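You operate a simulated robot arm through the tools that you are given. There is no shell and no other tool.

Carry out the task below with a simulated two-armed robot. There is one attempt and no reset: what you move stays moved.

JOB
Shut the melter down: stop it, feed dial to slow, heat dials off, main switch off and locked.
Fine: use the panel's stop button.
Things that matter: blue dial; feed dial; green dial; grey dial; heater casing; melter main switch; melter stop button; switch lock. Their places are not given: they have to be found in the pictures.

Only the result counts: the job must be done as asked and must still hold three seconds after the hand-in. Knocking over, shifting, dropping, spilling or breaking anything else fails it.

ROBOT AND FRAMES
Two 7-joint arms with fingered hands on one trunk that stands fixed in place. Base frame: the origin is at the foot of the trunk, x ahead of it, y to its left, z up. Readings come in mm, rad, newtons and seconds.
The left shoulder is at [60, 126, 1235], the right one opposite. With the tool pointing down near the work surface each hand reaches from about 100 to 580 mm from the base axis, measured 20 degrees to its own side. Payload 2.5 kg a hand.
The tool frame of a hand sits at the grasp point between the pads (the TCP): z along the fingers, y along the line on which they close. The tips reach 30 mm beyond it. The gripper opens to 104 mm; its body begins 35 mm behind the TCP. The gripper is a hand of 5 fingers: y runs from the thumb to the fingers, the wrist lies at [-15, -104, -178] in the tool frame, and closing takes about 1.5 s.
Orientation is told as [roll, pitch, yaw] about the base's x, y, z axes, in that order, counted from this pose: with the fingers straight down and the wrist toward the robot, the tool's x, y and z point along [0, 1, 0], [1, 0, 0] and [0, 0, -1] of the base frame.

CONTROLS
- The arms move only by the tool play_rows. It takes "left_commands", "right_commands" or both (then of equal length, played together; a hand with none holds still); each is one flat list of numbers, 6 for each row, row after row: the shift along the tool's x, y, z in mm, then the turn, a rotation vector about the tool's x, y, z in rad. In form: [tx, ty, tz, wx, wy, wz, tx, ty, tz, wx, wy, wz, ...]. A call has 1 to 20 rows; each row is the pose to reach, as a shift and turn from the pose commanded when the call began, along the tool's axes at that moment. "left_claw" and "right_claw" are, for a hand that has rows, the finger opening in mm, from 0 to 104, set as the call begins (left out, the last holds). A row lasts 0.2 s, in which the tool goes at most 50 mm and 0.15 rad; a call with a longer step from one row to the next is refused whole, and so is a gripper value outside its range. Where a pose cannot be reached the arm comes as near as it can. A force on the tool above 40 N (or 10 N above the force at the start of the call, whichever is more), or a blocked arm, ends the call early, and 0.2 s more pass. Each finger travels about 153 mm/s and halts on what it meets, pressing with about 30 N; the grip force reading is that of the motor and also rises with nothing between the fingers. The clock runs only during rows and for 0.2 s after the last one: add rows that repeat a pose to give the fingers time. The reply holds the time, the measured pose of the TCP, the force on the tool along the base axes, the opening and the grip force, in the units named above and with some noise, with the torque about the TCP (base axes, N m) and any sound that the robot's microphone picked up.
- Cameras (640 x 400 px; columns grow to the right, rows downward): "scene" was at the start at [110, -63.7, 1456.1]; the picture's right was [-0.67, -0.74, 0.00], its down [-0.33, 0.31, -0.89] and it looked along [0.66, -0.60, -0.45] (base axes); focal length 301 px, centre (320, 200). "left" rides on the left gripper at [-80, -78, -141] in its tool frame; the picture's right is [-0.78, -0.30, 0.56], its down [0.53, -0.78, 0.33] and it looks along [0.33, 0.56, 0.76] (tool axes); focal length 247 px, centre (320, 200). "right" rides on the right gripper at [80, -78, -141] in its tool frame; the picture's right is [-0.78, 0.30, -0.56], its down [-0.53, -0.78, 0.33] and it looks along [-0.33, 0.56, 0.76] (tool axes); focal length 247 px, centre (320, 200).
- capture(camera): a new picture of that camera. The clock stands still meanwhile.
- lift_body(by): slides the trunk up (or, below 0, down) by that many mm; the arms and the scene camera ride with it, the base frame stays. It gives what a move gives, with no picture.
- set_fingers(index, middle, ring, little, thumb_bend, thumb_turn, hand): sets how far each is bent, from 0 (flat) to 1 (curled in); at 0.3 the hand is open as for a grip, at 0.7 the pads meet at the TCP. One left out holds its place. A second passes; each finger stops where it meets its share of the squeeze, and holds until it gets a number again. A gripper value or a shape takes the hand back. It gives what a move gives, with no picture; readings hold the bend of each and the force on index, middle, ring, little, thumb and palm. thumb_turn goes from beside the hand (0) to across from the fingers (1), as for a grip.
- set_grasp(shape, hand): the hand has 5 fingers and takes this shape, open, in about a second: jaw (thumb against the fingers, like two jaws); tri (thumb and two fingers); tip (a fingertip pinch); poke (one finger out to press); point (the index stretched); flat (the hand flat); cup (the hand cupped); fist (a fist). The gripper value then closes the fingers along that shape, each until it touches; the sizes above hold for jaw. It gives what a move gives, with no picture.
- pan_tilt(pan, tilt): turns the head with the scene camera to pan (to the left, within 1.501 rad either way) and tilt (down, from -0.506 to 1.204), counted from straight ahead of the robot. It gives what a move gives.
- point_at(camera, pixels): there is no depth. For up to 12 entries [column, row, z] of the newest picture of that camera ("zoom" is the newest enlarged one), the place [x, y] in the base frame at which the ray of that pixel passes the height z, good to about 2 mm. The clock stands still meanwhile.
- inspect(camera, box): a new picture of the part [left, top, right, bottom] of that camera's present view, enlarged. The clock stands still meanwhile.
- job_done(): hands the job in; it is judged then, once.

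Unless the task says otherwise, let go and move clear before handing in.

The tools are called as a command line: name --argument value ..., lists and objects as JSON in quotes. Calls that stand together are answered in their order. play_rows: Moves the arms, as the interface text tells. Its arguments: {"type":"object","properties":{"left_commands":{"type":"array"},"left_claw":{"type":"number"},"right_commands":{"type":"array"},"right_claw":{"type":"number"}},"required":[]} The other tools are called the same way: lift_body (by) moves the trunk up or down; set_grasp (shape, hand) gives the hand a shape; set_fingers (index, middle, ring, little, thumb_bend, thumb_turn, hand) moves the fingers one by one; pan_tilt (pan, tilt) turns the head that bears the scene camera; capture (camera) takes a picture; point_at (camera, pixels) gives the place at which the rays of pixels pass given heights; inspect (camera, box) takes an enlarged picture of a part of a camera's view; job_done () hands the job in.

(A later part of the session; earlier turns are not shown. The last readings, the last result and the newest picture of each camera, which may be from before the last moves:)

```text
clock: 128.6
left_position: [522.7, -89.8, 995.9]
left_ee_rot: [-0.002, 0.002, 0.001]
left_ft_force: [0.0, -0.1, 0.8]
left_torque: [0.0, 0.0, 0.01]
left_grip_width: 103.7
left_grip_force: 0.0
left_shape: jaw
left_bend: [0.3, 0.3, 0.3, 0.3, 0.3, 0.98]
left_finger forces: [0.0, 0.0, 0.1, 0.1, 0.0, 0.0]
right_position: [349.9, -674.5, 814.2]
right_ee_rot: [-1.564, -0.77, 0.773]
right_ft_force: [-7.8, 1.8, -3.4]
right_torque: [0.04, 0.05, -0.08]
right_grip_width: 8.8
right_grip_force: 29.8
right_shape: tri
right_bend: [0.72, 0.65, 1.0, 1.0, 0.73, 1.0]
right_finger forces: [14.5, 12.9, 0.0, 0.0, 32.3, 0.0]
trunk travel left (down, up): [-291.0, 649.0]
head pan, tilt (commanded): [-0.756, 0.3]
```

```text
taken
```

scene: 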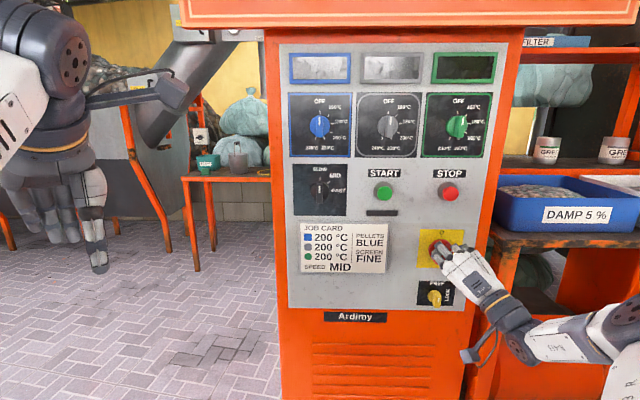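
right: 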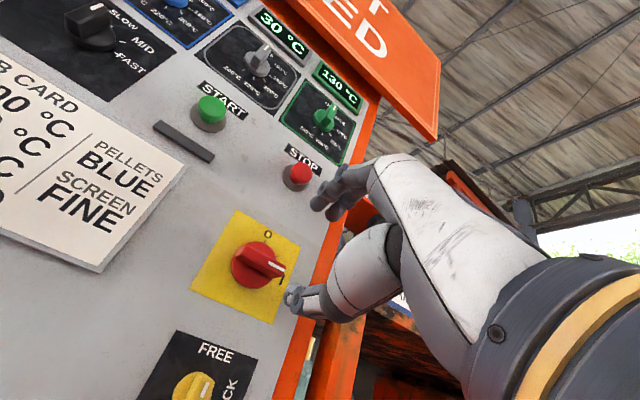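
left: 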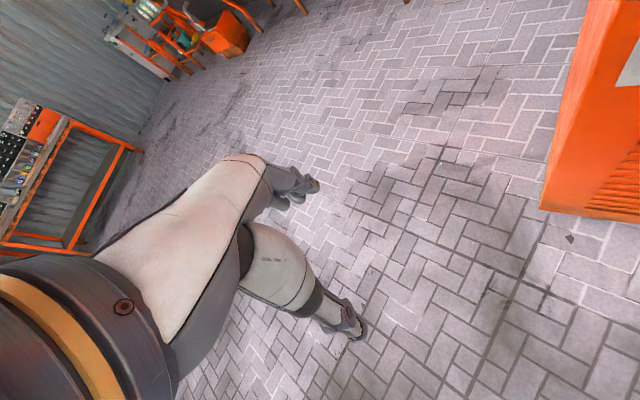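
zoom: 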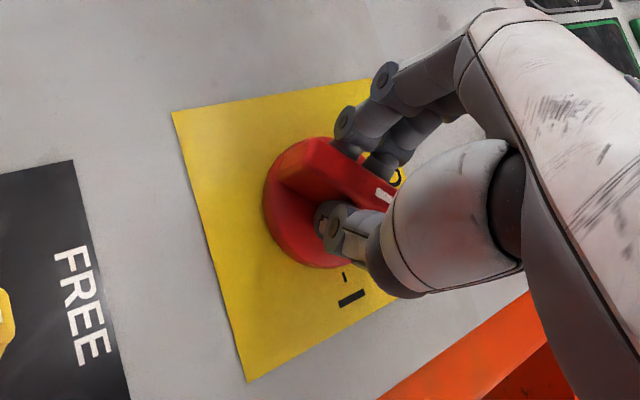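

The displays went dark, so the supply is already cut, with the bar at about 44°. To bring it to O, I'll release, back out, return upright and push the rest of the way with the index, as with the green dial.

play_rows --right_commands '[0, 0, 0, 0, 0, 0, 0, 0, 0, 0, 0, 0, 0, 0, 0, 0, 0, 0, 0, 0, 0, 0, 0, 0, 0, 0, -15, 0, 0, 0, 0, 0, -35, 0, 0, 0, 0, 0, -70, 0, 0, 0, 0, 0, -105, 0, 0, 0, 0, 0, -105, 0, 0, 0.134, 0, 0, -105, 0, 0, 0.268, 0, 0, -105, 0, 0, 0.402, 0, 0, -105, 0, 0, 0.536, 0, 0, -105, 0, 0, 0.67, 0, 0, -105, 0, 0, 0.8, 0, 0, -105, 0, 0, 0.8]' --right_claw 60

set_grasp --hand "right" --shape "poke"

inspect --camera "right" --box '[160, 200, 320, 400]'

inspect --camera "scene" --box '[400, 215, 528, 315]'

```text
clock: 131.8
left_position: [523.9, -87.5, 996.6]
left_ee_rot: [0.0, 0.0, 0.001]
left_ft_force: [-0.3, 0.2, -0.3]
left_torque: [-0.01, -0.02, 0.0]
left_grip_width: 103.6
left_grip_force: 0.0
left_shape: jaw
left_bend: [0.3, 0.3, 0.3, 0.3, 0.3, 0.98]
left_finger forces: [0.0, 0.0, 0.1, 0.0, 0.0, 0.1]
right_position: [276.3, -600.9, 817.3]
right_ee_rot: [0.858, -1.565, -1.648]
right_ft_force: [0.3, 0.4, 0.4]
right_torque: [0.02, -0.01, 0.01]
right_grip_width: 59.7
right_grip_force: 0.0
right_shape: tri
right_bend: [0.74, 0.42, 0.99, 0.99, 0.66, 1.0]
right_finger forces: [0.0, 0.0, 0.0, 0.1, 0.1, 0.0]
trunk travel left (down, up): [-291.0, 649.0]
head pan, tilt (commanded): [-0.756, 0.3]
```

```text
clock: 132.7
left_position: [523.9, -89.6, 996.1]
left_ee_rot: [0.0, -0.001, 0.0]
left_ft_force: [0.1, 0.7, -0.1]
left_torque: [-0.01, -0.02, 0.0]
left_grip_width: 103.4
left_grip_force: 0.0
left_shape: jaw
left_bend: [0.3, 0.3, 0.3, 0.3, 0.3, 0.98]
left_finger forces: [0.0, 0.0, 0.0, 0.1, 0.0, 0.1]
right_position: [277.7, -600.5, 815.3]
right_ee_rot: [0.446, -1.568, -1.235]
right_ft_force: [0.5, 0.5, 0.0]
right_torque: [-0.03, 0.0, -0.02]
right_grip_width: 0.0
right_grip_force: 0.1
right_shape: poke
right_bend: [0.7, 0.7, 0.99, 0.99, 1.0, 1.0]
right_finger forces: [0.0, 0.0, 0.0, 0.0, 0.0, 0.2]
trunk travel left (down, up): [-291.0, 649.0]
head pan, tilt (commanded): [-0.756, 0.3]
```

```text
2.00 times, centred on (240, 300) of right
```

zoom: 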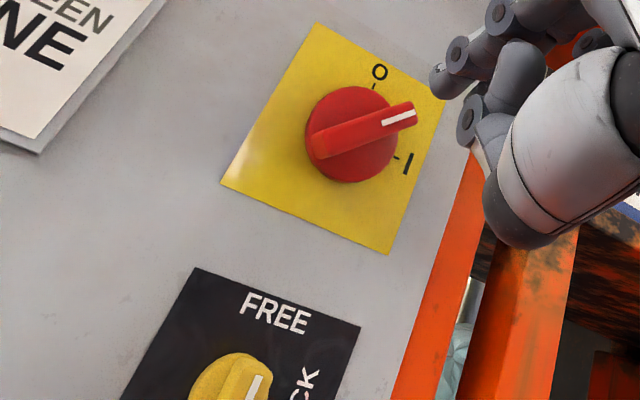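

```text
4.00 times, centred on (464, 265) of scene
```

zoom: 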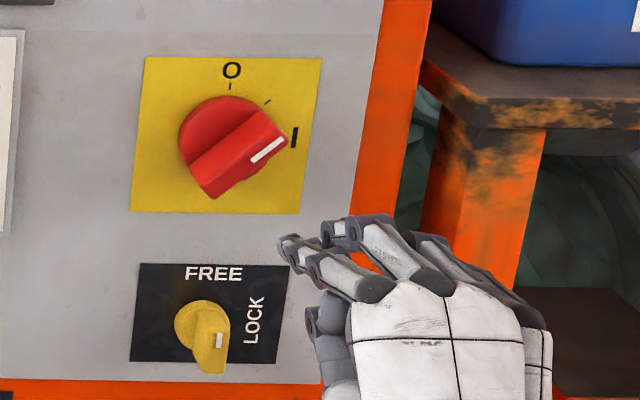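

The switch bar is at 45° with the mark at zoom (268,150). I'll move the index to the right of the bar's upper half (index ≈ r 258, z 813), approaching to 70 mm from the panel first.

play_rows --right_commands '[-20, -2, 10, 0, 0, 0, -40.2, -4.3, 25, 0, 0, 0, -40.2, -4.3, 55, 0, 0, 0, -40.2, -4.3, 76, 0, 0, 0, -40.2, -4.3, 76, 0, 0, 0]'

inspect --camera "right" --box '[220, 150, 420, 350]'

inspect --camera "scene" --box '[408, 210, 520, 280]'

```text
clock: 133.9
left_position: [524.2, -88.8, 994.8]
left_ee_rot: [0.0, -0.001, 0.0]
left_ft_force: [0.1, 1.0, -0.1]
left_torque: [0.02, -0.01, 0.03]
left_grip_width: 103.9
left_grip_force: 0.1
left_shape: jaw
left_bend: [0.3, 0.3, 0.3, 0.3, 0.3, 0.98]
left_finger forces: [0.0, 0.0, 0.1, 0.0, 0.0, 0.0]
right_position: [304.0, -683.5, 810.4]
right_ee_rot: [0.257, -1.565, -1.048]
right_ft_force: [0.3, 0.8, -0.3]
right_torque: [0.01, -0.03, 0.05]
right_grip_width: 0.0
right_grip_force: 0.1
right_shape: poke
right_bend: [0.7, 0.7, 0.99, 0.99, 1.0, 1.0]
right_finger forces: [0.0, 0.1, 0.0, 0.1, 0.0, 0.0]
trunk travel left (down, up): [-291.0, 649.0]
head pan, tilt (commanded): [-0.756, 0.3]
```

```text
2.00 times, centred on (320, 250) of right
```

zoom: 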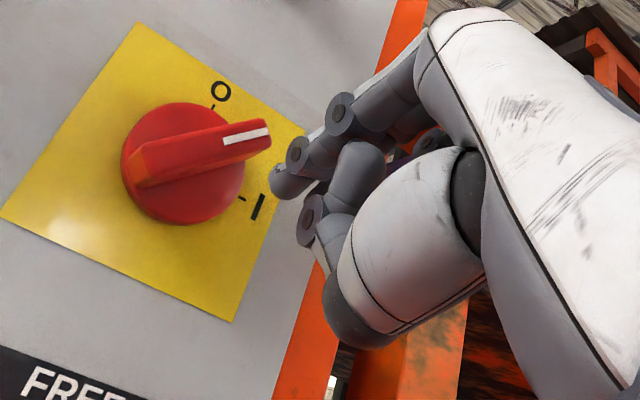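

```text
5.71 times, centred on (464, 245) of scene
```

zoom: 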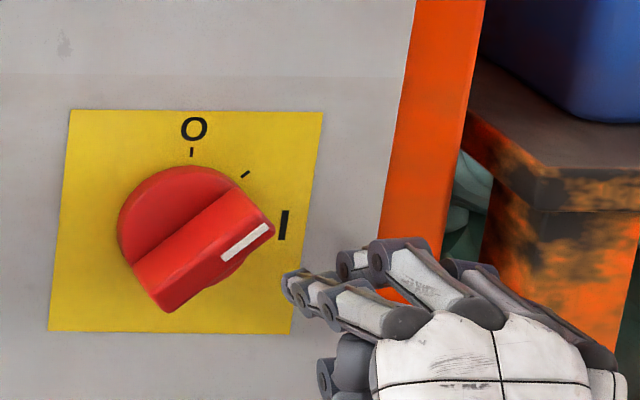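

The index tip is just right of and below the bar's end (scene zoom (290,280)), with about 6 mm clearance. I'll advance 27 mm to lie beside the bar.

play_rows --right_commands '[0, 0, 9, 0, 0, 0, 0, 0, 18, 0, 0, 0, 0, 0, 27, 0, 0, 0, 0, 0, 27, 0, 0, 0]'

inspect --camera "right" --box '[220, 150, 420, 350]'

inspect --camera "scene" --box '[408, 210, 520, 280]'

```text
clock: 134.9
left_position: [525.0, -88.6, 995.8]
left_ee_rot: [0.0, 0.001, -0.001]
left_ft_force: [-0.2, -0.4, -0.5]
left_torque: [-0.04, -0.01, 0.0]
left_grip_width: 103.7
left_grip_force: 0.0
left_shape: jaw
left_bend: [0.3, 0.3, 0.3, 0.3, 0.3, 0.98]
left_finger forces: [0.0, 0.1, 0.0, 0.1, 0.1, 0.0]
right_position: [321.6, -701.2, 810.5]
right_ee_rot: [0.142, -1.564, -0.933]
right_ft_force: [-0.2, -0.6, 0.8]
right_torque: [0.04, -0.01, 0.02]
right_grip_width: 0.0
right_grip_force: 0.1
right_shape: poke
right_bend: [0.7, 0.7, 0.99, 0.99, 1.0, 1.0]
right_finger forces: [0.0, 0.1, 0.0, 0.0, 0.0, 0.0]
trunk travel left (down, up): [-291.0, 649.0]
head pan, tilt (commanded): [-0.756, 0.3]
```

```text
2.00 times, centred on (320, 250) of right
```

zoom: 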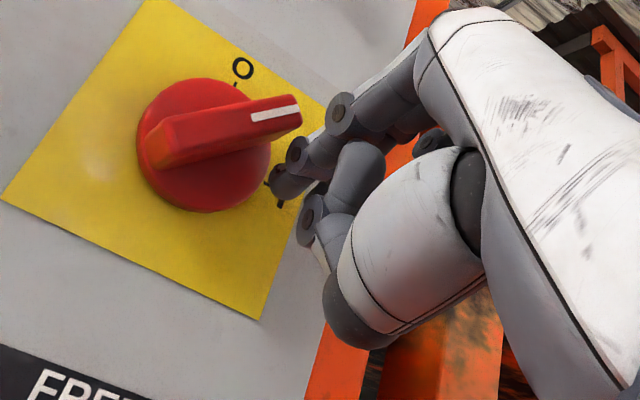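

```text
5.71 times, centred on (464, 245) of scene
```

zoom: 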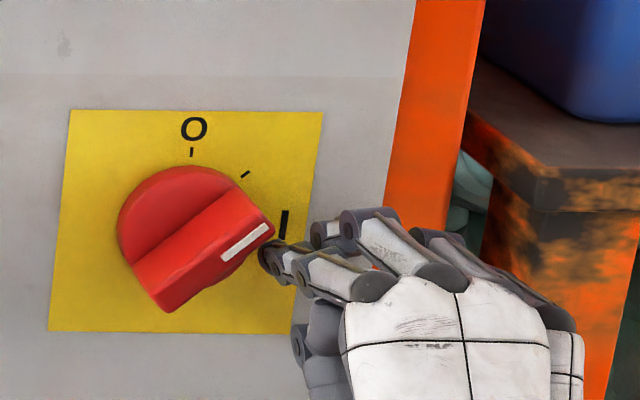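

The fingertip lies beside the bar's end (scene zoom (270,255)). I'll sweep it along the arc toward O.

play_rows --right_commands '[2.7, 1.5, 0, 0, 0, 0, 5.4, 3, 0, 0, 0, 0, 6.4, 5.7, 0, 0, 0, 0, 7.4, 8.5, 0, 0, 0, 0, 8.9, 11.2, 0, 0, 0, 0, 10.4, 14, 0, 0, 0, 0, 11.6, 15.6, 0, 0, 0, 0, 12.9, 17.3, 0, 0, 0, 0, 12.9, 17.3, 0, 0, 0, 0]'

inspect --camera "right" --box '[220, 150, 420, 350]'

inspect --camera "scene" --box '[408, 210, 520, 280]'

```text
clock: 136.9
left_position: [523.8, -88.0, 996.3]
left_ee_rot: [0.001, 0.0, 0.002]
left_ft_force: [-1.4, 0.0, 0.6]
left_torque: [-0.01, -0.04, 0.0]
left_grip_width: 103.8
left_grip_force: 0.0
left_shape: jaw
left_bend: [0.3, 0.3, 0.3, 0.3, 0.3, 0.98]
left_finger forces: [0.1, 0.0, 0.0, 0.0, 0.0, 0.0]
right_position: [331.2, -692.0, 826.5]
right_ee_rot: [0.52, -1.565, -1.311]
right_ft_force: [0.3, -0.6, 0.5]
right_torque: [0.01, -0.01, 0.0]
right_grip_width: 0.0
right_grip_force: 0.0
right_shape: poke
right_bend: [0.7, 0.7, 0.99, 0.99, 1.0, 1.0]
right_finger forces: [0.0, 0.0, 0.0, 0.0, 0.1, 0.1]
trunk travel left (down, up): [-291.0, 649.0]
head pan, tilt (commanded): [-0.756, 0.3]
```

```text
2.00 times, centred on (320, 250) of right
```

zoom: 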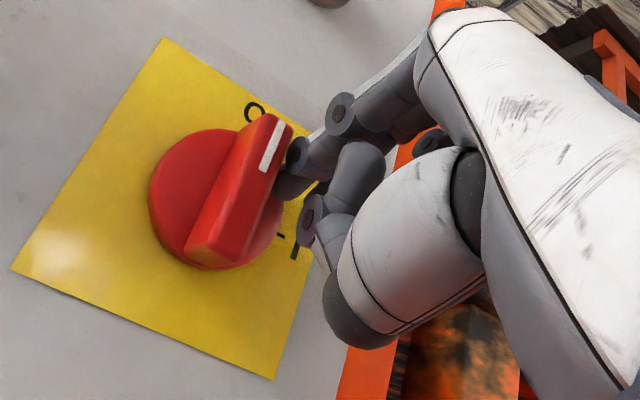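

```text
5.71 times, centred on (464, 245) of scene
```

zoom: 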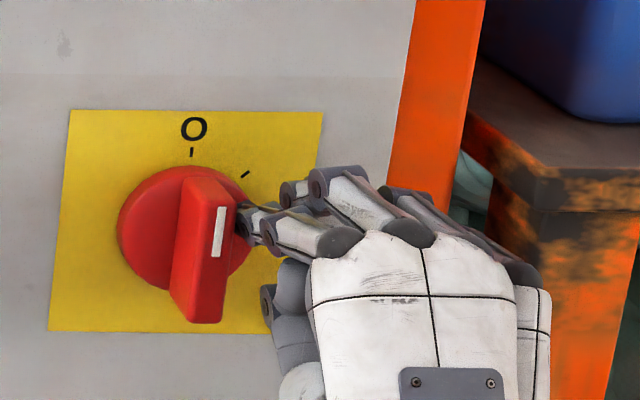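

The bar is nearly vertical, about 3° short of O. I'll push 2 mm and then 1.5 mm further, watching the force for the end stop.

play_rows --right_commands '[1, 0.5, 0, 0, 0, 0, 2, 1, 0, 0, 0, 0, 3, 1, 0, 0, 0, 0, 3, 1, 0, 0, 0, 0]'

inspect --camera "scene" --box '[408, 225, 472, 265]'

```text
clock: 137.9
left_position: [524.9, -88.7, 996.4]
left_ee_rot: [0.0, 0.0, 0.002]
left_ft_force: [-0.3, 0.7, -0.4]
left_torque: [0.01, -0.01, -0.02]
left_grip_width: 103.7
left_grip_force: 0.1
left_shape: jaw
left_bend: [0.3, 0.3, 0.3, 0.3, 0.3, 0.98]
left_finger forces: [0.0, 0.1, 0.0, 0.0, 0.1, 0.0]
right_position: [332.9, -691.0, 830.7]
right_ee_rot: [0.613, -1.566, -1.403]
right_ft_force: [-1.0, -0.3, 0.3]
right_torque: [0.01, 0.02, -0.04]
right_grip_width: 0.0
right_grip_force: 0.1
right_shape: poke
right_bend: [0.7, 0.7, 0.99, 0.99, 1.0, 1.0]
right_finger forces: [0.6, 0.0, 0.0, 0.0, 0.1, 0.0]
trunk travel left (down, up): [-291.0, 649.0]
head pan, tilt (commanded): [-0.756, 0.3]
```

```text
10.00 times, centred on (440, 245) of scene
```

zoom: 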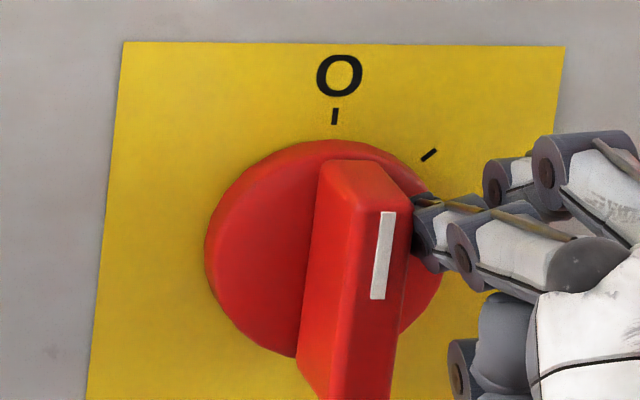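

The mark is now within about 1-2° of vertical, with almost no force (0.6 N). I'll push 1.5 mm more to confirm the stop.

play_rows --right_commands '[0.8, 0, 0, 0, 0, 0, 1.6, 0, 0, 0, 0, 0, 1.6, 0, 0, 0, 0, 0]'

inspect --camera "scene" --box '[408, 225, 472, 265]'

```text
clock: 138.7
left_position: [523.7, -88.5, 996.8]
left_ee_rot: [0.0, 0.001, 0.001]
left_ft_force: [-0.4, 0.0, -0.3]
left_torque: [0.01, 0.0, -0.01]
left_grip_width: 104.2
left_grip_force: 0.1
left_shape: jaw
left_bend: [0.3, 0.3, 0.3, 0.3, 0.3, 0.98]
left_finger forces: [0.0, 0.1, 0.0, 0.0, 0.1, 0.0]
right_position: [333.8, -690.8, 829.9]
right_ee_rot: [0.634, -1.567, -1.426]
right_ft_force: [-4.5, -3.0, 0.9]
right_torque: [0.04, 0.0, -0.05]
right_grip_width: 0.2
right_grip_force: 0.1
right_shape: poke
right_bend: [0.7, 0.7, 0.99, 0.99, 1.0, 1.0]
right_finger forces: [5.0, 0.0, 0.0, 0.1, 0.1, 0.0]
trunk travel left (down, up): [-291.0, 649.0]
head pan, tilt (commanded): [-0.756, 0.3]
```

```text
10.00 times, centred on (440, 245) of scene
```

zoom: 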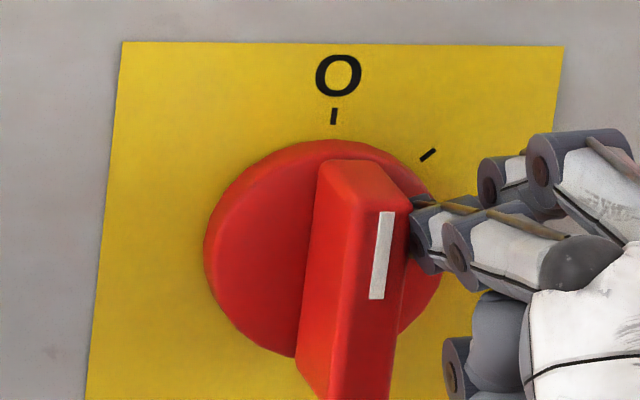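

The force rose to 5 N without further rotation: the switch is at O. I'll back off and retreat, then measure the lock key precisely.

play_rows --right_commands '[-5, 0, 0, 0, 0, 0, -5, 0, -15, 0, 0, 0, -5, 0, -45, 0, 0, 0, -5, 0, -85, 0, 0, 0, -5, 0, -110, 0, 0, 0, -5, 0, -110, 0, 0, 0]'

capture --camera "scene"

inspect --camera "scene" --box '[408, 230, 472, 270]'

inspect --camera "scene" --box '[408, 272, 472, 312]'

capture --camera "right"

```text
clock: 140.1
left_position: [523.1, -89.6, 996.8]
left_ee_rot: [0.0, 0.0, 0.0]
left_ft_force: [0.1, 0.0, -0.4]
left_torque: [-0.01, -0.01, -0.04]
left_grip_width: 103.8
left_grip_force: 0.0
left_shape: jaw
left_bend: [0.3, 0.3, 0.3, 0.3, 0.3, 0.98]
left_finger forces: [0.1, 0.0, 0.0, 0.0, 0.0, 0.1]
right_position: [252.6, -615.0, 829.7]
right_ee_rot: [0.487, -1.567, -1.278]
right_ft_force: [-0.2, 0.5, -0.8]
right_torque: [0.0, 0.0, -0.01]
right_grip_width: 0.1
right_grip_force: 0.1
right_shape: poke
right_bend: [0.7, 0.7, 0.99, 0.99, 1.0, 1.0]
right_finger forces: [0.0, 0.1, 0.0, 0.0, 0.1, 0.0]
trunk travel left (down, up): [-291.0, 649.0]
head pan, tilt (commanded): [-0.756, 0.3]
```

```text
taken
```

scene: 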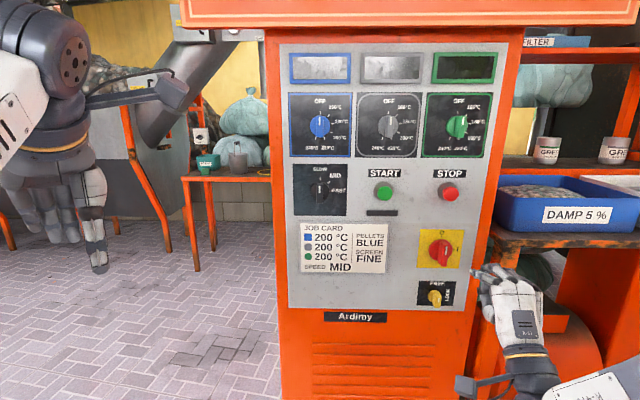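

```text
10.00 times, centred on (440, 250) of scene
```

zoom: 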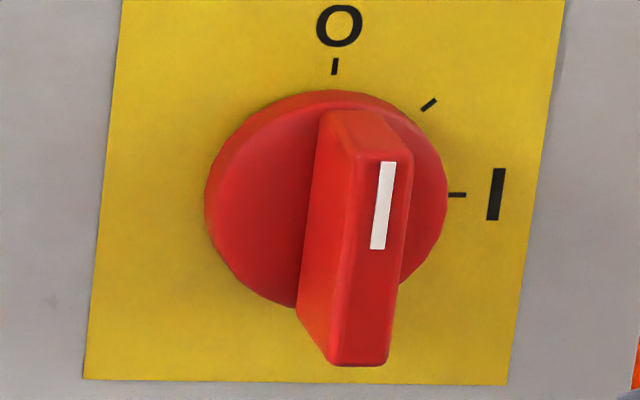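

```text
10.00 times, centred on (440, 292) of scene
```

zoom: 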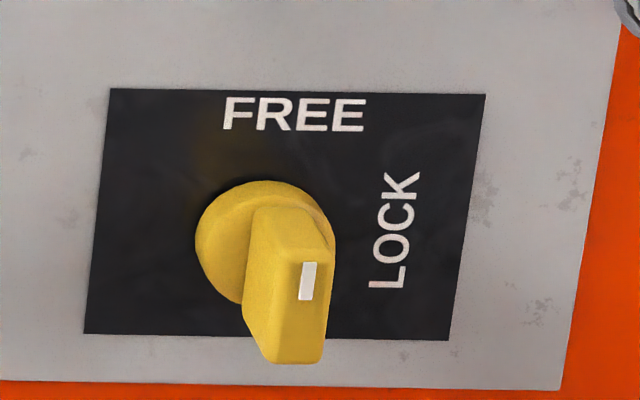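

```text
taken
```

right: 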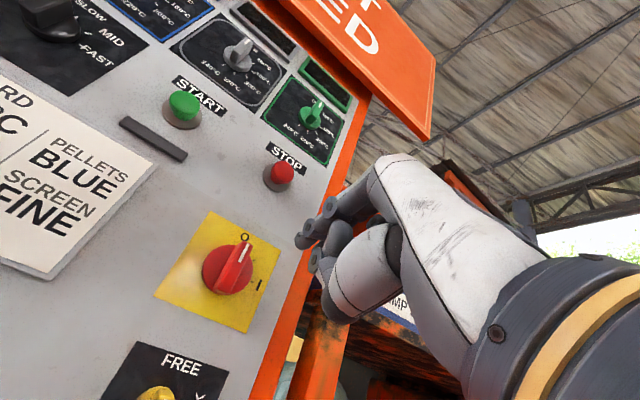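

The switch mark is parallel to the O tick. Fitting the lock key's pixels (disc centre zoom (262,248), face centre (303,310)) puts its axis at r≈229, z≈690, with a bar about 26 mm long reaching 34 mm out. I'll push its lower end leftward with the index alone to turn it clockwise: curl the middle finger, and lower the trunk 120 mm.

set_fingers --hand "right" --middle 1.0 --index 0.7

lift_body --by -120

play_rows --right_commands '[0, -15, 0, 0, 0, 0, 0, -29.7, 20, 0, 0, 0, 0, -29.7, 50, 0, 0, 0, 0, -29.7, 82, 0, 0, 0, 0, -29.7, 82, 0, 0, 0]'

inspect --camera "right" --box '[220, 150, 420, 350]'

capture --camera "scene"

```text
clock: 141.1
left_position: [523.9, -90.0, 996.7]
left_ee_rot: [0.0, -0.001, 0.0]
left_ft_force: [-0.4, -0.1, 0.0]
left_torque: [0.02, -0.02, 0.04]
left_grip_width: 103.7
left_grip_force: 0.1
left_shape: jaw
left_bend: [0.3, 0.3, 0.3, 0.3, 0.3, 0.98]
left_finger forces: [0.1, 0.1, 0.0, 0.0, 0.1, 0.1]
right_position: [255.2, -615.6, 830.1]
right_ee_rot: [0.491, -1.567, -1.282]
right_ft_force: [0.4, -0.4, -0.4]
right_torque: [-0.02, -0.02, 0.03]
right_grip_width: 31.2
right_grip_force: 0.1
right_shape: fingers
right_bend: [0.7, 1.0, 0.99, 0.99, 1.0, 1.0]
right_finger forces: [0.0, 0.1, 0.0, 0.1, 0.2, 0.0]
trunk travel left (down, up): [-291.0, 649.0]
head pan, tilt (commanded): [-0.756, 0.3]
```

```text
clock: 142.6
left_position: [523.6, -89.0, 876.9]
left_ee_rot: [0.0, -0.001, 0.0]
left_ft_force: [-0.6, 0.7, 0.5]
left_torque: [-0.05, 0.02, -0.02]
left_grip_width: 103.9
left_grip_force: 0.0
left_shape: jaw
left_bend: [0.3, 0.3, 0.3, 0.3, 0.3, 0.98]
left_finger forces: [0.0, 0.0, 0.0, 0.1, 0.0, 0.0]
right_position: [255.6, -615.7, 710.0]
right_ee_rot: [0.471, -1.566, -1.261]
right_ft_force: [-0.4, -0.5, 0.3]
right_torque: [0.02, 0.02, 0.01]
right_grip_width: 31.2
right_grip_force: 0.1
right_shape: fingers
right_bend: [0.7, 1.0, 0.99, 0.99, 1.0, 1.0]
right_finger forces: [0.0, 0.1, 0.0, 0.1, 0.0, 0.0]
trunk travel left (down, up): [-171.0, 769.0]
head pan, tilt (commanded): [-0.756, 0.3]
```

```text
clock: 143.8
left_position: [523.7, -89.3, 875.5]
left_ee_rot: [-0.002, 0.002, -0.001]
left_ft_force: [-0.3, -0.1, 0.7]
left_torque: [-0.01, -0.02, -0.03]
left_grip_width: 103.9
left_grip_force: 0.1
left_shape: jaw
left_bend: [0.3, 0.3, 0.3, 0.3, 0.3, 0.98]
left_finger forces: [0.1, 0.1, 0.0, 0.0, 0.1, 0.0]
right_position: [312.3, -674.7, 679.7]
right_ee_rot: [0.379, -1.565, -1.168]
right_ft_force: [-0.1, 0.2, -0.6]
right_torque: [0.03, 0.03, 0.03]
right_grip_width: 31.1
right_grip_force: 0.0
right_shape: fingers
right_bend: [0.7, 1.0, 0.99, 0.99, 1.0, 1.0]
right_finger forces: [0.0, 0.1, 0.1, 0.0, 0.0, 0.0]
trunk travel left (down, up): [-171.0, 769.0]
head pan, tilt (commanded): [-0.756, 0.3]
```

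```text
2.00 times, centred on (320, 250) of right
```

zoom: 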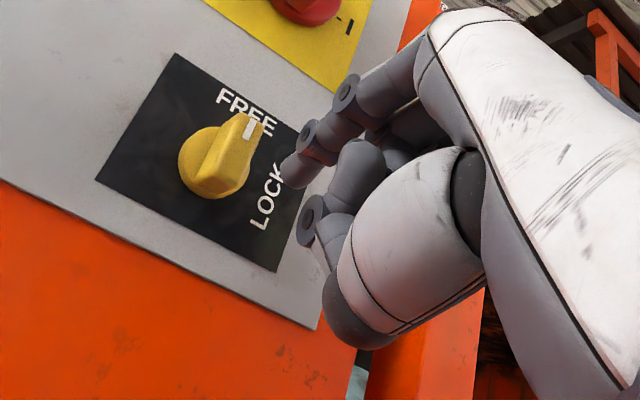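

```text
taken
```

scene: 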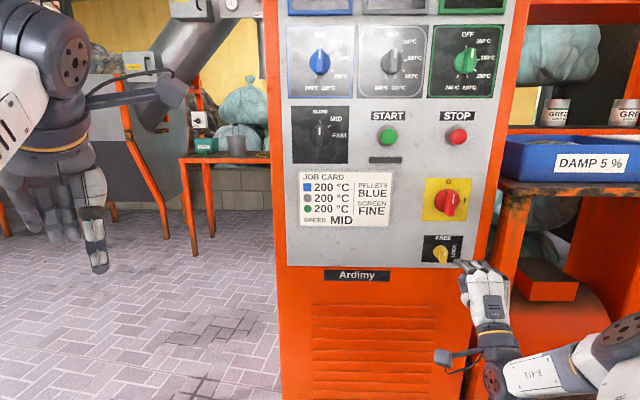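

The key's pictured place matches (disc px (267,232) vs predicted (268,230)), and the index is right of and a bit below it. I'll advance 27 mm so that the fingertip lies beside the key's lower half.

play_rows --right_commands '[0, 0, 9, 0, 0, 0, 0, 0, 18, 0, 0, 0, 0, 0, 27, 0, 0, 0, 0, 0, 27, 0, 0, 0]'

inspect --camera "right" --box '[220, 150, 420, 350]'

inspect --camera "scene" --box '[410, 225, 506, 285]'

```text
clock: 144.8
left_position: [524.0, -89.3, 876.6]
left_ee_rot: [0.0, 0.0, 0.0]
left_ft_force: [-0.2, -0.1, -0.6]
left_torque: [-0.01, 0.0, 0.0]
left_grip_width: 103.7
left_grip_force: 0.0
left_shape: jaw
left_bend: [0.3, 0.3, 0.3, 0.3, 0.3, 0.98]
left_finger forces: [0.1, 0.0, 0.0, 0.1, 0.1, 0.1]
right_position: [331.3, -693.9, 680.1]
right_ee_rot: [0.041, -1.564, -0.836]
right_ft_force: [0.0, -0.5, -0.6]
right_torque: [-0.01, -0.02, 0.01]
right_grip_width: 31.3
right_grip_force: 0.1
right_shape: fingers
right_bend: [0.7, 1.0, 0.99, 0.99, 1.0, 1.0]
right_finger forces: [0.0, 0.0, 0.0, 0.0, 0.0, 0.1]
trunk travel left (down, up): [-171.0, 769.0]
head pan, tilt (commanded): [-0.756, 0.3]
```

```text
2.00 times, centred on (320, 250) of right
```

zoom: 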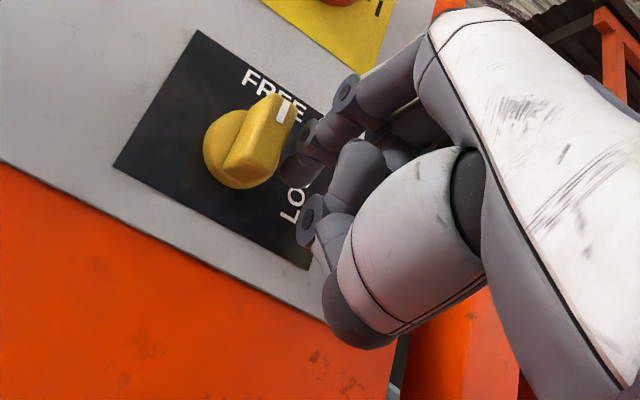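

```text
6.67 times, centred on (458, 255) of scene
```

zoom: 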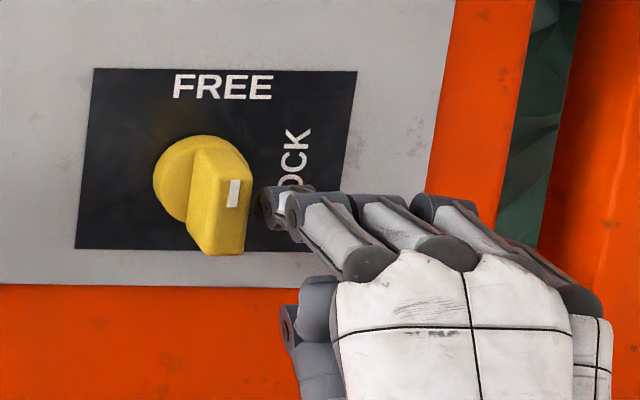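

The fingertip lies just right of the key's lower half, about 7 mm below its axis. I'll sweep it left and slightly down to turn the key clockwise, stopping at about 45° to check.

play_rows --right_commands '[3, -1.5, 0, 0, 0, 0, 5.9, -2.1, 0, 0, 0, 0, 7.2, -3.4, 0, 0, 0, 0, 8.6, -4.6, 0, 0, 0, 0, 10.2, -5.5, 0, 0, 0, 0, 11.9, -6.4, 0, 0, 0, 0, 13.7, -7, 0, 0, 0, 0, 15.5, -7.3, 0, 0, 0, 0, 15.5, -7.3, 0, 0, 0, 0]'

inspect --camera "right" --box '[220, 150, 420, 350]'

inspect --camera "scene" --box '[410, 225, 506, 285]'

```text
clock: 146.8
left_position: [522.4, -88.6, 876.5]
left_ee_rot: [-0.001, -0.001, 0.0]
left_ft_force: [0.0, -0.3, 0.4]
left_torque: [0.0, -0.03, 0.04]
left_grip_width: 103.8
left_grip_force: 0.1
left_shape: jaw
left_bend: [0.3, 0.3, 0.3, 0.3, 0.3, 0.98]
left_finger forces: [0.0, 0.0, 0.1, 0.0, 0.1, 0.0]
right_position: [337.3, -684.9, 674.4]
right_ee_rot: [1.418, -1.565, -2.215]
right_ft_force: [-21.7, -9.4, 3.5]
right_torque: [0.15, -0.46, -0.2]
right_grip_width: 32.8
right_grip_force: 11.1
right_shape: fingers
right_bend: [0.67, 1.0, 0.99, 0.99, 1.0, 1.0]
right_finger forces: [22.7, 0.0, 0.1, 0.1, 0.1, 0.1]
trunk travel left (down, up): [-171.0, 769.0]
head pan, tilt (commanded): [-0.756, 0.3]
```

```text
2.00 times, centred on (320, 250) of right
```

zoom: 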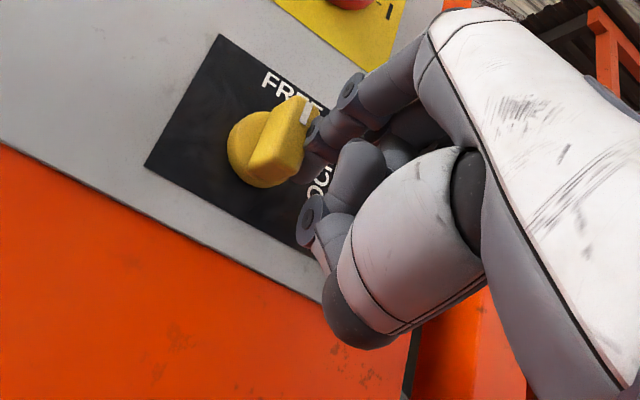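

```text
6.67 times, centred on (458, 255) of scene
```

zoom: 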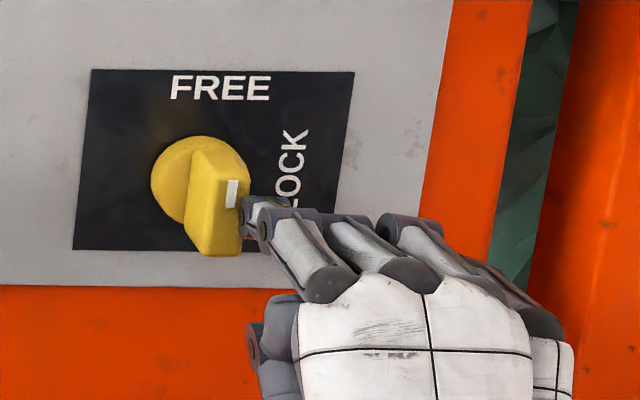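

The key hasn't turned: the index pushes with 23 N but the mark stays at FREE, and there's an outward component of about 9 N, so the lever arm or force is still too small. I'll push a little harder, in small steps, and watch.

play_rows --right_commands '[1.5, 0, 0, 0, 0, 0, 3, 0, 0, 0, 0, 0, 4.5, 0, 0, 0, 0, 0, 4.5, 0, 0, 0, 0, 0]'

inspect --camera "right" --box '[240, 150, 360, 270]'

inspect --camera "scene" --box '[418, 230, 482, 270]'

```text
clock: 147.8
left_position: [523.0, -90.6, 876.4]
left_ee_rot: [0.002, -0.001, 0.0]
left_ft_force: [-0.6, 0.8, -0.3]
left_torque: [0.02, 0.03, 0.01]
left_grip_width: 103.8
left_grip_force: 0.0
left_shape: jaw
left_bend: [0.3, 0.3, 0.3, 0.3, 0.3, 0.98]
left_finger forces: [0.0, 0.1, 0.1, 0.0, 0.0, 0.1]
right_position: [338.2, -684.1, 675.0]
right_ee_rot: [1.593, -1.565, -2.398]
right_ft_force: [-28.6, -14.0, 1.3]
right_torque: [0.14, -0.5, -0.33]
right_grip_width: 31.4
right_grip_force: 14.4
right_shape: fingers
right_bend: [0.69, 1.0, 0.99, 0.99, 1.0, 1.0]
right_finger forces: [28.2, 0.0, 0.1, 0.1, 0.0, 0.0]
trunk travel left (down, up): [-171.0, 769.0]
head pan, tilt (commanded): [-0.756, 0.3]
```

```text
3.33 times, centred on (300, 210) of right
```

zoom: 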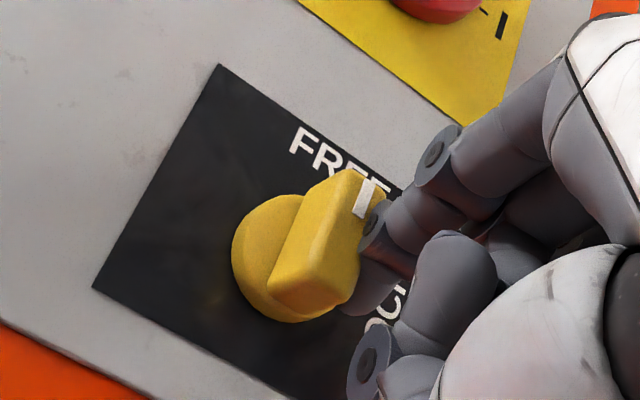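

```text
10.00 times, centred on (450, 250) of scene
```

zoom: 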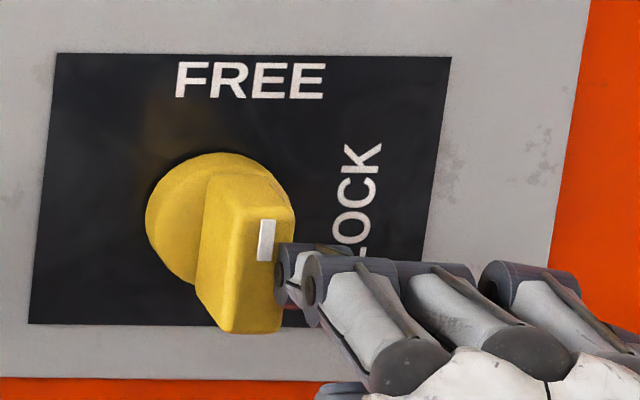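

The zoom shows the finger's bent joint, which sits about 12 mm above the tip, pressing the key's face at axis height, so there's no turning moment. I'll back off 20 mm to the right, drop 6 mm so that joint meets the key's lower end, and sweep again.

play_rows --right_commands '[-10, 0, 0, 0, 0, 0, -20, 0, 0, 0, 0, 0, -20, -6, 0, 0, 0, 0, -20, -6, 0, 0, 0, 0]'

inspect --camera "scene" --box '[418, 230, 482, 270]'

inspect --camera "right" --box '[240, 150, 360, 270]'

```text
clock: 148.8
left_position: [524.6, -88.9, 876.0]
left_ee_rot: [0.001, 0.0, -0.001]
left_ft_force: [0.1, 0.5, 0.6]
left_torque: [0.01, 0.0, 0.01]
left_grip_width: 103.9
left_grip_force: 0.0
left_shape: jaw
left_bend: [0.3, 0.3, 0.3, 0.3, 0.3, 0.98]
left_finger forces: [0.1, 0.0, 0.0, 0.0, 0.1, 0.0]
right_position: [328.8, -688.2, 674.7]
right_ee_rot: [0.143, -1.564, -0.932]
right_ft_force: [-0.1, -0.6, -0.1]
right_torque: [0.03, -0.01, 0.04]
right_grip_width: 31.4
right_grip_force: 0.1
right_shape: fingers
right_bend: [0.7, 1.0, 0.99, 0.99, 1.0, 1.0]
right_finger forces: [0.0, 0.0, 0.0, 0.0, 0.0, 0.0]
right hand out of reach, approached as far as the arm can: row 2, 3, 4
trunk travel left (down, up): [-171.0, 769.0]
head pan, tilt (commanded): [-0.756, 0.3]
```

```text
10.00 times, centred on (450, 250) of scene
```

zoom: 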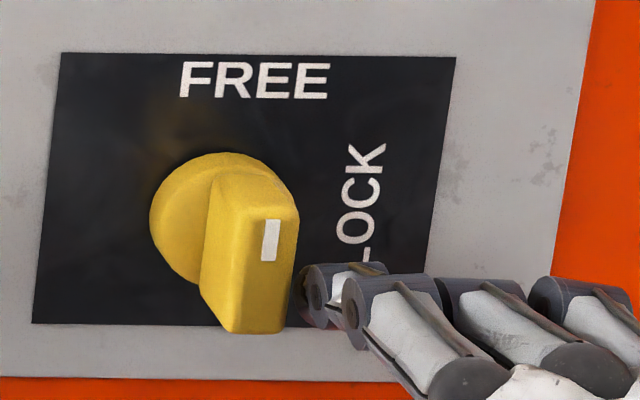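

```text
3.33 times, centred on (300, 210) of right
```

zoom: 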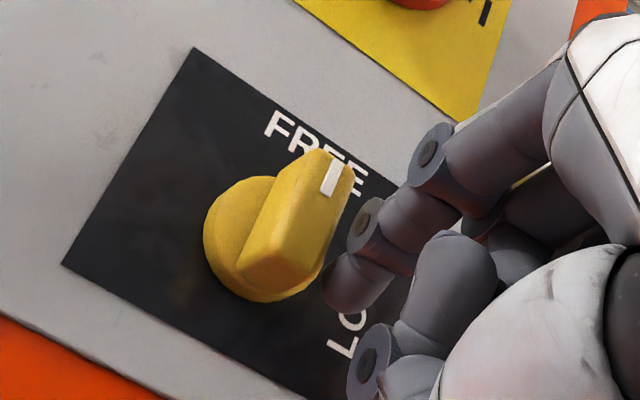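

The arm is at its lower reach limit here, and the curved finger is ill-suited to this small key. A better way: pinch the key with the hand rolled to -45°; squeezing the vertical bar diagonally turns it clockwise, and rolling to upright then carries it to LOCK. I'll back out, reshape, and lower the trunk 60 mm.

play_rows --right_commands '[-4, 0, 0, 0, 0, 0, -4, 0, -25, 0, 0, 0, -4, 0, -60, 0, 0, 0, -4, 0, -100, 0, 0, 0, -4, 0, -100, 0, 0, 0]'

set_grasp --hand "right" --shape "tri"

lift_body --by -60

play_rows --right_commands '[5, 15, 0, 0, 0, -0.131, 10, 30, 0, 0, 0, -0.262, 15, 45, 0, 0, 0, -0.393, 20, 60, 0, 0, 0, -0.524, 25, 75, 0, 0, 0, -0.655, 29, 75, 0, 0, 0, -0.785, 29, 75, 0, 0, 0, -0.785]' --right_claw 60

capture --camera "right"

capture --camera "scene"

```text
clock: 150.0
left_position: [523.3, -89.2, 875.5]
left_ee_rot: [-0.001, 0.0, 0.0]
left_ft_force: [-0.3, -0.5, 0.0]
left_torque: [0.01, -0.01, 0.03]
left_grip_width: 103.7
left_grip_force: 0.1
left_shape: jaw
left_bend: [0.3, 0.3, 0.3, 0.3, 0.3, 0.98]
left_finger forces: [0.0, 0.1, 0.1, 0.0, 0.0, 0.0]
right_position: [257.3, -617.6, 676.2]
right_ee_rot: [0.532, -1.567, -1.32]
right_ft_force: [0.2, -1.2, 1.0]
right_torque: [0.02, 0.04, -0.03]
right_grip_width: 31.3
right_grip_force: 0.0
right_shape: fingers
right_bend: [0.7, 1.0, 0.99, 0.99, 1.0, 1.0]
right_finger forces: [0.0, 0.0, 0.0, 0.0, 0.1, 0.0]
trunk travel left (down, up): [-171.0, 769.0]
head pan, tilt (commanded): [-0.756, 0.3]
```

```text
clock: 150.9
left_position: [523.6, -89.2, 875.5]
left_ee_rot: [-0.001, 0.0, 0.0]
left_ft_force: [-1.0, 0.5, -0.4]
left_torque: [0.02, -0.01, -0.02]
left_grip_width: 103.7
left_grip_force: 0.0
left_shape: jaw
left_bend: [0.3, 0.3, 0.3, 0.3, 0.3, 0.98]
left_finger forces: [0.0, 0.0, 0.1, 0.0, 0.0, 0.0]
right_position: [257.7, -618.6, 675.4]
right_ee_rot: [0.49, -1.565, -1.28]
right_ft_force: [-0.3, 0.0, 0.1]
right_torque: [0.01, -0.03, -0.01]
right_grip_width: 103.5
right_grip_force: 0.1
right_shape: tri
right_bend: [0.3, 0.3, 0.99, 0.99, 0.3, 0.98]
right_finger forces: [0.0, 0.0, 0.0, 0.0, 0.0, 0.1]
trunk travel left (down, up): [-171.0, 769.0]
head pan, tilt (commanded): [-0.756, 0.3]
```

```text
clock: 151.9
left_position: [523.7, -90.5, 817.2]
left_ee_rot: [0.0, 0.0, 0.0]
left_ft_force: [-0.4, 0.4, -0.6]
left_torque: [0.01, 0.03, 0.06]
left_grip_width: 103.6
left_grip_force: 0.0
left_shape: jaw
left_bend: [0.3, 0.3, 0.3, 0.3, 0.3, 0.98]
left_finger forces: [0.1, 0.1, 0.1, 0.1, 0.0, 0.0]
right_position: [258.8, -617.9, 616.5]
right_ee_rot: [0.464, -1.567, -1.254]
right_ft_force: [0.1, 0.1, 0.8]
right_torque: [-0.01, -0.02, 0.02]
right_grip_width: 103.9
right_grip_force: 0.1
right_shape: tri
right_bend: [0.3, 0.3, 0.99, 0.99, 0.3, 0.98]
right_finger forces: [0.0, 0.0, 0.0, 0.1, 0.0, 0.0]
trunk travel left (down, up): [-111.0, 829.0]
head pan, tilt (commanded): [-0.756, 0.3]
```

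```text
clock: 153.3
left_position: [524.2, -88.3, 816.3]
left_ee_rot: [0.0, 0.001, 0.0]
left_ft_force: [-0.5, -0.2, 0.3]
left_torque: [-0.01, -0.02, -0.03]
left_grip_width: 103.7
left_grip_force: 0.1
left_shape: jaw
left_bend: [0.3, 0.3, 0.3, 0.3, 0.3, 0.98]
left_finger forces: [0.0, 0.1, 0.0, 0.0, 0.0, 0.1]
right_position: [330.7, -570.0, 680.2]
right_ee_rot: [-1.626, -1.018, 0.941]
right_ft_force: [-0.7, -0.1, -0.1]
right_torque: [0.01, 0.02, 0.0]
right_grip_width: 60.4
right_grip_force: 0.2
right_shape: tri
right_bend: [0.74, 0.41, 0.99, 0.99, 0.66, 1.0]
right_finger forces: [0.0, 0.0, 0.0, 0.0, 0.1, 0.0]
trunk travel left (down, up): [-111.0, 829.0]
head pan, tilt (commanded): [-0.756, 0.3]
stopped in row 6 (right hand): the arm was blocked; the commanded pose is now the measured one
```

```text
taken
```

right: 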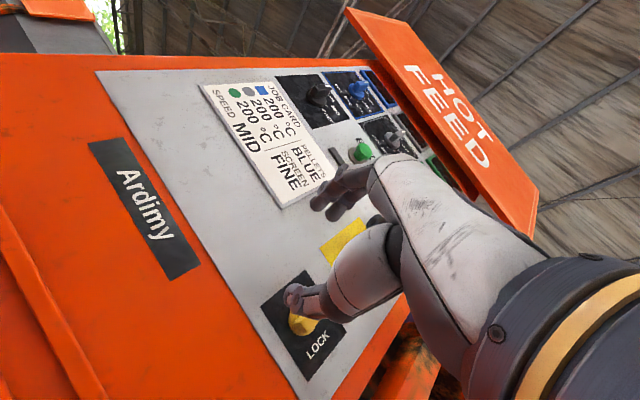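

```text
taken
```

scene: 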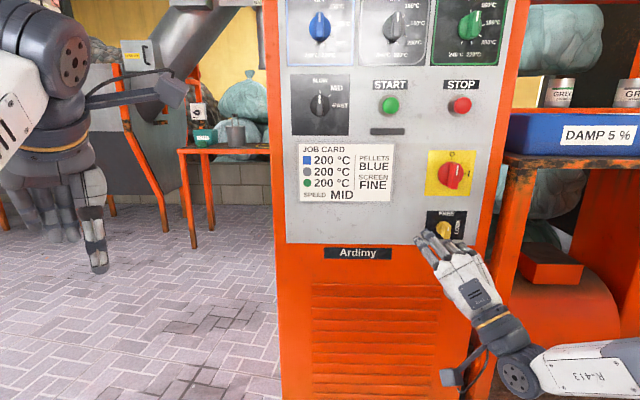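

The roll was blocked at this standoff with the lower shoulder (hand stopped at about -32°, r=169). I'll straighten up again, raise the trunk back 60 mm, and do the roll closer to the panel, where it worked for the switch.

play_rows --right_commands '[-10.3, -6.4, 1.3, 0.0116, -0.0195, 0.11, -20.7, -12.8, 2.6, 0.0233, -0.0391, 0.22, -31, -19.3, 3.9, 0.0349, -0.0586, 0.33, -41.4, -25.7, 5.2, 0.0466, -0.0782, 0.44, -51.7, -32.1, 6.5, 0.0582, -0.0977, 0.55, -51.7, -32.1, 6.5, 0.0582, -0.0977, 0.55]'

lift_body --by 60

capture --camera "right"

```text
clock: 154.7
left_position: [523.9, -89.0, 815.3]
left_ee_rot: [0.0, -0.001, 0.002]
left_ft_force: [-0.3, -0.3, 0.4]
left_torque: [-0.02, 0.02, 0.01]
left_grip_width: 103.5
left_grip_force: 0.0
left_shape: jaw
left_bend: [0.3, 0.3, 0.3, 0.3, 0.3, 0.98]
left_finger forces: [0.0, 0.0, 0.0, 0.0, 0.0, 0.0]
right_position: [296.8, -622.8, 679.6]
right_ee_rot: [-0.954, -1.565, 0.166]
right_ft_force: [-0.4, 0.2, 0.8]
right_torque: [0.03, 0.0, 0.02]
right_grip_width: 60.4
right_grip_force: 0.0
right_shape: tri
right_bend: [0.74, 0.41, 0.99, 0.99, 0.66, 1.0]
right_finger forces: [0.0, 0.0, 0.0, 0.1, 0.1, 0.0]
trunk travel left (down, up): [-111.0, 829.0]
head pan, tilt (commanded): [-0.756, 0.3]
```

```text
clock: 155.7
left_position: [523.4, -87.5, 877.0]
left_ee_rot: [-0.001, 0.0, 0.001]
left_ft_force: [-0.2, 0.1, -0.2]
left_torque: [0.03, 0.02, 0.02]
left_grip_width: 103.9
left_grip_force: 0.1
left_shape: jaw
left_bend: [0.3, 0.3, 0.3, 0.3, 0.3, 0.98]
left_finger forces: [0.1, 0.1, 0.0, 0.0, 0.0, 0.0]
right_position: [296.6, -622.4, 739.2]
right_ee_rot: [-1.049, -1.563, 0.261]
right_ft_force: [0.0, 0.6, -0.6]
right_torque: [0.0, 0.0, -0.02]
right_grip_width: 60.2
right_grip_force: 0.2
right_shape: tri
right_bend: [0.74, 0.41, 0.99, 0.99, 0.66, 1.0]
right_finger forces: [0.0, 0.0, 0.1, 0.0, 0.0, 0.0]
trunk travel left (down, up): [-171.0, 769.0]
head pan, tilt (commanded): [-0.756, 0.3]
```

```text
taken
```

right: 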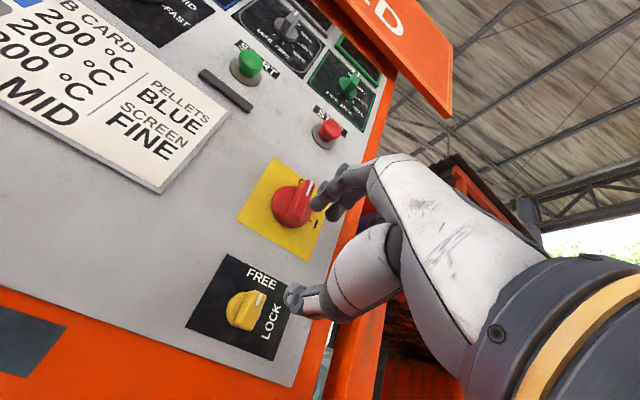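

In this view the key's mark at (262,297) seems turned somewhat from straight FREE. I'll zoom in from both cameras to see its true angle.

inspect --camera "right" --box '[180, 240, 300, 360]'

inspect --camera "scene" --box '[408, 210, 504, 270]'

```text
3.33 times, centred on (240, 300) of right
```

zoom: 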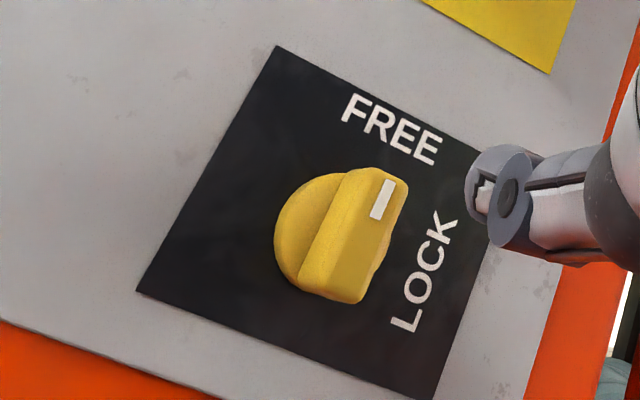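

```text
6.67 times, centred on (456, 240) of scene
```

zoom: 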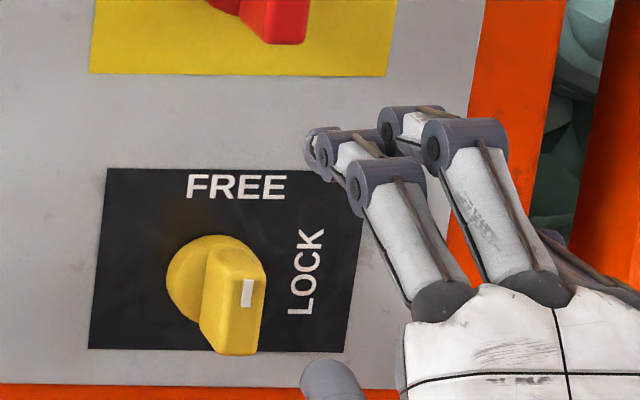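

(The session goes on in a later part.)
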